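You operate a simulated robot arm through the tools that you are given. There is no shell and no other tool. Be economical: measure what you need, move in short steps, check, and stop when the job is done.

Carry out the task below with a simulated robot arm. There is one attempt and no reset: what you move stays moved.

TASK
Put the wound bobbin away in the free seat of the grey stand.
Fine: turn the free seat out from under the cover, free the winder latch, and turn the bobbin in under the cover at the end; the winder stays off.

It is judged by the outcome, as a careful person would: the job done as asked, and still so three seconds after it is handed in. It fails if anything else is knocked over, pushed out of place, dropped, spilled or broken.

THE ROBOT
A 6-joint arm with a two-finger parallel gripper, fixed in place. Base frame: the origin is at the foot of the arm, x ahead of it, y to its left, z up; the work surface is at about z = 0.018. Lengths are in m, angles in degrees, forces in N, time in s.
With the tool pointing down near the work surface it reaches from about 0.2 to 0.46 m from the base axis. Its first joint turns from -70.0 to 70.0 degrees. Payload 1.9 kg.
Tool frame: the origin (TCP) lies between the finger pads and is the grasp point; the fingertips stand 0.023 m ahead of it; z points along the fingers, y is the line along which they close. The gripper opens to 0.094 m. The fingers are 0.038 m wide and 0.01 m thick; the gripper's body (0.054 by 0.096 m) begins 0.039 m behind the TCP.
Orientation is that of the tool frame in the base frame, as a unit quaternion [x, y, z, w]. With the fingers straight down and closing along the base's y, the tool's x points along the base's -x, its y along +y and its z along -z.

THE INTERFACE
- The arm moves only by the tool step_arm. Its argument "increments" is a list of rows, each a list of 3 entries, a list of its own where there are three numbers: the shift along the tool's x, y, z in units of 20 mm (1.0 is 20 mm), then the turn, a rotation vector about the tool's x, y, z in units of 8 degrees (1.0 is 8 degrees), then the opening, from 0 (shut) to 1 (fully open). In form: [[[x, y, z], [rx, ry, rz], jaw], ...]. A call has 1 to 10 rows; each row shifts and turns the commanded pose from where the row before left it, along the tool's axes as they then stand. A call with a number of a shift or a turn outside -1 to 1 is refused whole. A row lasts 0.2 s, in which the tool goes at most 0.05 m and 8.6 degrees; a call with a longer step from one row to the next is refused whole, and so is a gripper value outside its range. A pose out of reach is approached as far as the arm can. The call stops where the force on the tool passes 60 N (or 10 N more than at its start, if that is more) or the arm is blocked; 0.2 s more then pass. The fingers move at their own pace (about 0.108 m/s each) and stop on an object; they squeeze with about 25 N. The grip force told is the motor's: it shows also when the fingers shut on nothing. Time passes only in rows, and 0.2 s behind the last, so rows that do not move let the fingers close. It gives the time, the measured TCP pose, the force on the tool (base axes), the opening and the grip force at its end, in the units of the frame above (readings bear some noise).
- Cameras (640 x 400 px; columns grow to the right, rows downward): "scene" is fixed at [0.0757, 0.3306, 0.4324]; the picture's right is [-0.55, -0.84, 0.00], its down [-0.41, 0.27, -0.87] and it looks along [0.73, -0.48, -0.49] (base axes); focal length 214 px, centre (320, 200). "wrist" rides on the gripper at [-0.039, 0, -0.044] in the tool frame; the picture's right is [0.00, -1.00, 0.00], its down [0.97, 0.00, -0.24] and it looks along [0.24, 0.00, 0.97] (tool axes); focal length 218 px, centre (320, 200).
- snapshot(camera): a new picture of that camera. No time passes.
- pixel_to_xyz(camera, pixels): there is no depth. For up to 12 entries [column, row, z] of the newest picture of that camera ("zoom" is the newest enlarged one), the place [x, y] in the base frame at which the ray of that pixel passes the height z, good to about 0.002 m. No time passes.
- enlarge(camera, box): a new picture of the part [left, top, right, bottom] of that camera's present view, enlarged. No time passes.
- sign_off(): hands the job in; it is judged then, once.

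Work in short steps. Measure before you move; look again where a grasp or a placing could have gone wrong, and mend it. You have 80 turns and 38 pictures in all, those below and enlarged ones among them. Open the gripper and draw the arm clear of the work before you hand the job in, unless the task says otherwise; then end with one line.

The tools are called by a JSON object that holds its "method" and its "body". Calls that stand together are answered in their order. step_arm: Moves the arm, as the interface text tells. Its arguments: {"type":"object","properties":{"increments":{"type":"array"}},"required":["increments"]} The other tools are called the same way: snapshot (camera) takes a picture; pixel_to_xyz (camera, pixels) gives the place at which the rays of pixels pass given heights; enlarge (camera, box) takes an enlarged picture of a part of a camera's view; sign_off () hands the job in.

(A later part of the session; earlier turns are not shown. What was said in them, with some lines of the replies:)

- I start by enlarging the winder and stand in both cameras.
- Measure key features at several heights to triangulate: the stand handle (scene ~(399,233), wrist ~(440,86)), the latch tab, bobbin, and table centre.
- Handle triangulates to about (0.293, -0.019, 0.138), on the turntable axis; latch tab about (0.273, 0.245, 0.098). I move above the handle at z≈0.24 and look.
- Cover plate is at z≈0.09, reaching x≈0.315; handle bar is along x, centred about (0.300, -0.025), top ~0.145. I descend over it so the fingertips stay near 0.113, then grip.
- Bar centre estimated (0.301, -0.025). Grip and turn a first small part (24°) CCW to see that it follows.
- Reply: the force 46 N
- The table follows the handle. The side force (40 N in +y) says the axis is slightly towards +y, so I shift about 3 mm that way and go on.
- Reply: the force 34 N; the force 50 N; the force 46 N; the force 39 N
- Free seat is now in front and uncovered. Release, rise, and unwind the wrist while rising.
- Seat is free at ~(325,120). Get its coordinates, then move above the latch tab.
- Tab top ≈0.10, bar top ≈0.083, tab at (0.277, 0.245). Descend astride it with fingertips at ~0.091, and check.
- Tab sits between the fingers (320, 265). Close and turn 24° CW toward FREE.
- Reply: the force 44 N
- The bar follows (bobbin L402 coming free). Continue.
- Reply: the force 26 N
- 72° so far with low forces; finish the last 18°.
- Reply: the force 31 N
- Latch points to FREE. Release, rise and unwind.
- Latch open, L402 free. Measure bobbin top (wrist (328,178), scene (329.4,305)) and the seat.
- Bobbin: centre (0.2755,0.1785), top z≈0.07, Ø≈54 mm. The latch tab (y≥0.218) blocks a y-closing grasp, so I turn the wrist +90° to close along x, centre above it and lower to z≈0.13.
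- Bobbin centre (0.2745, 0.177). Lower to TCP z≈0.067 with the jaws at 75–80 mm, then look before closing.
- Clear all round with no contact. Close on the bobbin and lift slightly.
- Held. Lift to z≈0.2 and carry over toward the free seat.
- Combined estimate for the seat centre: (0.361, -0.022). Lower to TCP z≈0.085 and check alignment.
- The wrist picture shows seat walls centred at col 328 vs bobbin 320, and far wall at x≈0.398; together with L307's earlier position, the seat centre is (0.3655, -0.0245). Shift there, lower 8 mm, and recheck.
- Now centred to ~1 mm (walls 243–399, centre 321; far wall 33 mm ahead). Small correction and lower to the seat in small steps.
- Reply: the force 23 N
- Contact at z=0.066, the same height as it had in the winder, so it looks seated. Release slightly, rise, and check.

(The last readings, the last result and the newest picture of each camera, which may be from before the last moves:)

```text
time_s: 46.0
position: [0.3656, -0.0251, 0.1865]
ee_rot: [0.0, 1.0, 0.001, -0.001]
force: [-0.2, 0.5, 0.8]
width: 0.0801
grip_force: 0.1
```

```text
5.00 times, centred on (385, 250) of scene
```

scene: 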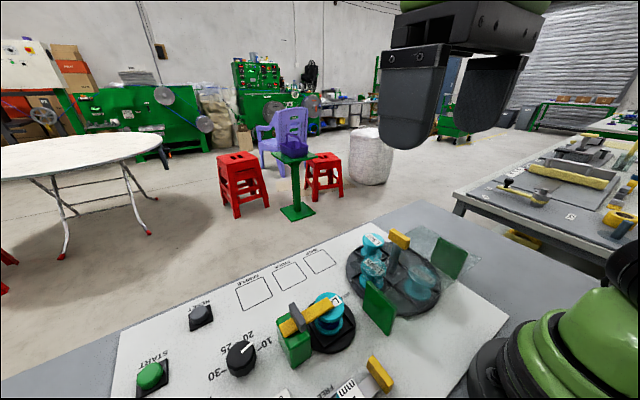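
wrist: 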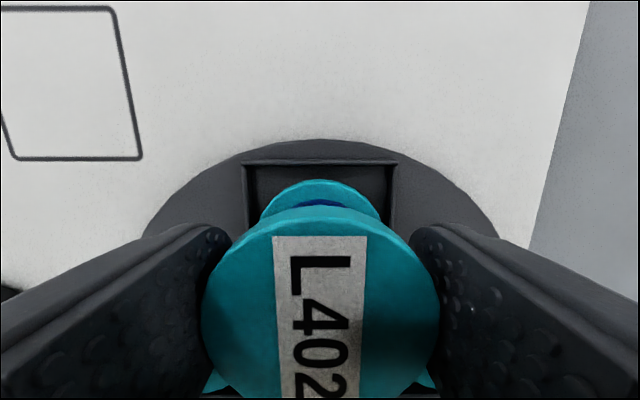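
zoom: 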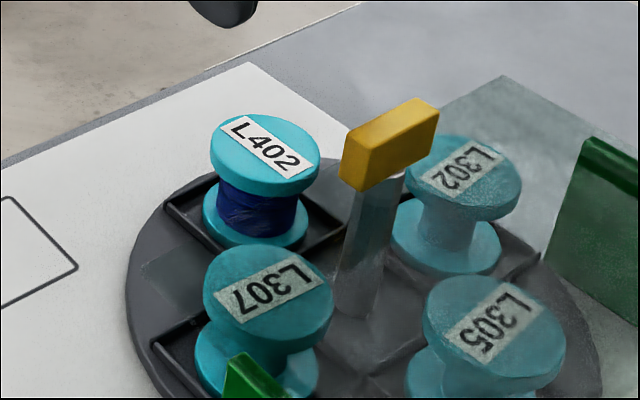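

L402 sits upright in the seat. Return over the handle with the wrist turned -90°, to turn it back CW under the cover.

{"method": "step_arm", "body": {"increments": [[[0.6, 0.03, -0.8], [0, 0, 0], 0.6], [[0.6, 0.03, 0], [0, 0, 0], 0.5], [[0.6, 0.03, 0], [0, 0, 0], 0.5], [[0.6, 0.03, 0], [0, 0, 0], 0.5], [[0.6, 0.03, 0], [0, 0, 0], 0.5], [[0.45, 0.03, 0], [0, 0, 0], 0.5], [[0, 0, 0], [0, 0, -1], 0.5], [[0, 0, 0], [0, 0, -1], 0.5], [[0, 0, 0], [0, 0, -1], 0.5], [[0, 0, 0], [0, 0, -1], 0.5]]}}

{"method": "step_arm", "body": {"increments": [[[0, 0, 0], [0, 0, -1], 0.5], [[0, 0, 0], [0, 0, -1], 0.5], [[0, 0, 0], [0, 0, -1], 0.5], [[0, 0, 0], [0, 0, -1], 0.5], [[0, 0, 0], [0, 0, -1], 0.5], [[0, 0, 0], [0, 0, -1], 0.5], [[0, 0, 0], [0, 0, -1], 0.5], [[0, 0, 0], [0, 0, -0.25], 0.5], [[0, 0, 0], [0, 0, 0], 0.5]]}}

```text
time_s: 48.2
position: [0.2973, -0.0218, 0.2027]
ee_rot: [-0.276, 0.961, 0.0, -0.001]
force: [0.0, -0.7, 0.0]
width: 0.0472
grip_force: 0.0
```

```text
time_s: 50.2
position: [0.2955, -0.0221, 0.2032]
ee_rot: [0.708, -0.706, -0.001, -0.001]
force: [-0.4, 0.2, 0.0]
width: 0.0471
grip_force: 0.2
```

{"method": "step_arm", "body": {"increments": [[[0, 0, 1], [0, 0, 0], 0.5], [[0, 0, 1], [0, 0, 0], 0.5], [[0, 0, 1], [0, 0, 0], 0.5], [[0, 0, 0.35], [0, 0, 0], 0.5], [[0, 0, 0], [0, 0, 0], 0], [[0, 0, 0], [0, 0, 0], 0], [[0, 0, 0], [0, 0, 0], 0]]}}

```text
time_s: 51.8
position: [0.2948, -0.0226, 0.1355]
ee_rot: [-0.707, 0.708, 0.003, -0.002]
force: [-32.7, -2.3, 4.8]
width: 0.014
grip_force: 44.9
```

Gripped. Shift ~1.6 mm toward -x to relieve, then turn 16°.

{"method": "step_arm", "body": {"increments": [[[0, 0.08, 0], [0, 0, 0], 0], [[0, 0, 0], [0, 0, 1], 0], [[0, 0, 0], [0, 0, 1], 0], [[0, 0, 0], [0, 0, 0], 0]]}}

```text
time_s: 52.8
position: [0.2964, -0.023, 0.1365]
ee_rot: [-0.602, 0.799, 0.0, 0.001]
force: [11.8, -3.6, -40.8]
width: 0.0144
grip_force: 45.1
```

{"method": "step_arm", "body": {"increments": [[[0, 0, 0.06], [0, 0, 1], 0], [[0, 0, 0], [0, 0, 1], 0], [[0, 0, 0], [0, 0, 0], 0]]}}

```text
time_s: 53.6
position: [0.2969, -0.022, 0.1366]
ee_rot: [-0.485, 0.875, -0.002, 0.002]
force: [22.0, -18.5, -4.0]
width: 0.0141
grip_force: 44.8
```

{"method": "step_arm", "body": {"increments": [[[0.015, -0.06, 0], [0, 0, 1], 0], [[0, 0, 0], [0, 0, 1], 0], [[0, 0, 0], [0, 0, 0], 0]]}}

```text
time_s: 54.4
position: [0.2969, -0.0235, 0.1349]
ee_rot: [-0.357, 0.934, 0.0, 0.003]
force: [22.6, -15.3, 24.8]
width: 0.0139
grip_force: 45.6
```

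{"method": "step_arm", "body": {"increments": [[[0, -0.07, -0.03], [0, 0, 1], 0], [[0, 0, 0], [0, 0, 1], 0], [[0, 0, 0], [0, 0, 0], 0]]}}

```text
time_s: 55.2
position: [0.2971, -0.0238, 0.1356]
ee_rot: [-0.224, 0.975, 0.0, 0.002]
force: [13.8, -5.5, 21.9]
width: 0.0141
grip_force: 45.0
```

{"method": "step_arm", "body": {"increments": [[[-0.02, -0.02, -0.03], [0, 0, 1], 0], [[0, 0, 0], [0, 0, 1], 0], [[0, 0, 0], [0, 0, 1], 0], [[0, 0, 0], [0, 0, 0.2], 0], [[0, 0, 0], [0, 0, 0], 0]]}}

{"method": "enlarge", "body": {"camera": "scene", "box": [330, 190, 490, 340]}}

```text
time_s: 56.4
position: [0.297, -0.0253, 0.1356]
ee_rot: [-0.004, 1.0, 0.0, 0.002]
force: [27.8, -37.7, -9.7]
width: 0.0139
grip_force: 44.7
```

```text
2.67 times, centred on (410, 265) of scene
```

zoom: 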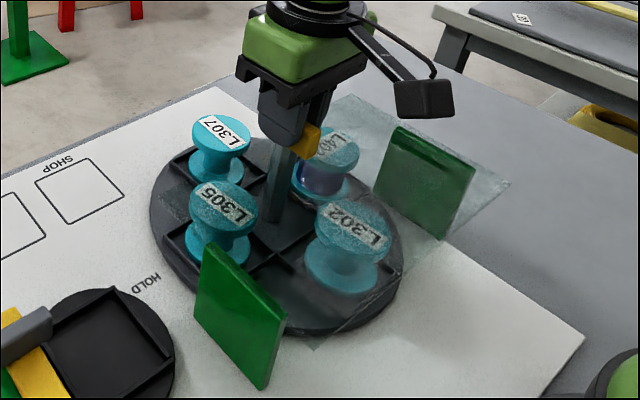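

L402 is under the cover on the right. Release, rise and draw clear.

{"method": "step_arm", "body": {"increments": [[[0, 0, 0], [0, 0, 0], 0.5], [[0, 0, 0], [0, 0, 0], 0.5], [[0, 0, -0.5], [0, 0, 0], 0.5], [[0, 0, -1], [0, 0, 0], 0.5], [[0, 0, -1], [0, 0, 0], 0.6], [[0, 0, -1], [0, 0, 0], 1], [[0, 0, -1], [0, 0, 0], 1], [[0, 0, -1], [0, 0, 0], 1], [[0, 0, -1], [0, 0, 0], 1], [[0, 0, -1], [0, 0, 0], 1]]}}

{"method": "snapshot", "body": {"camera": "wrist"}}

{"method": "snapshot", "body": {"camera": "scene"}}

```text
time_s: 58.6
position: [0.2981, -0.0243, 0.2861]
ee_rot: [-0.004, 1.0, 0.0, 0.001]
force: [-0.2, -1.1, -0.4]
width: 0.0937
grip_force: 0.0
```

```text
2 pictures are left
```

wrist: 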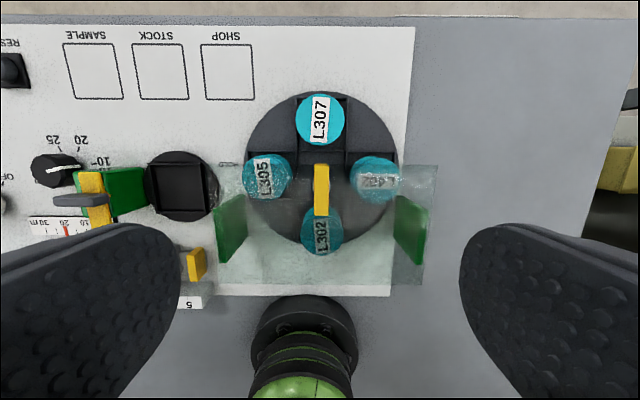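

```text
1 pictures are left
```

scene: 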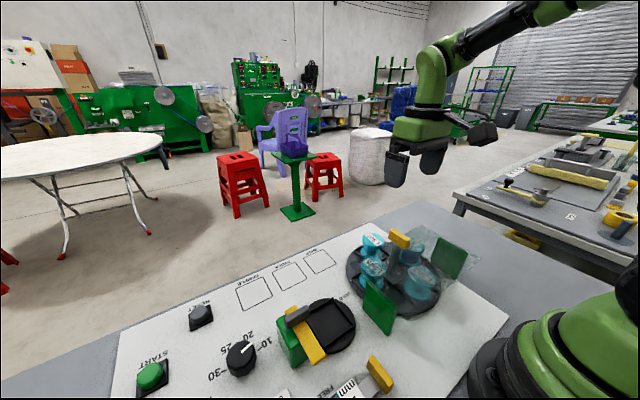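

All four bobbins are upright, L402 sits under the cover, and the arm is clear; I hand in.

{"method": "sign_off", "body": {}}

```text
The job is handed in.
```

The wound bobbin, L402, is in the seat that was free on the grey stand and turned in under the cover; the winder latch is left at FREE and I did not touch the winder's controls.
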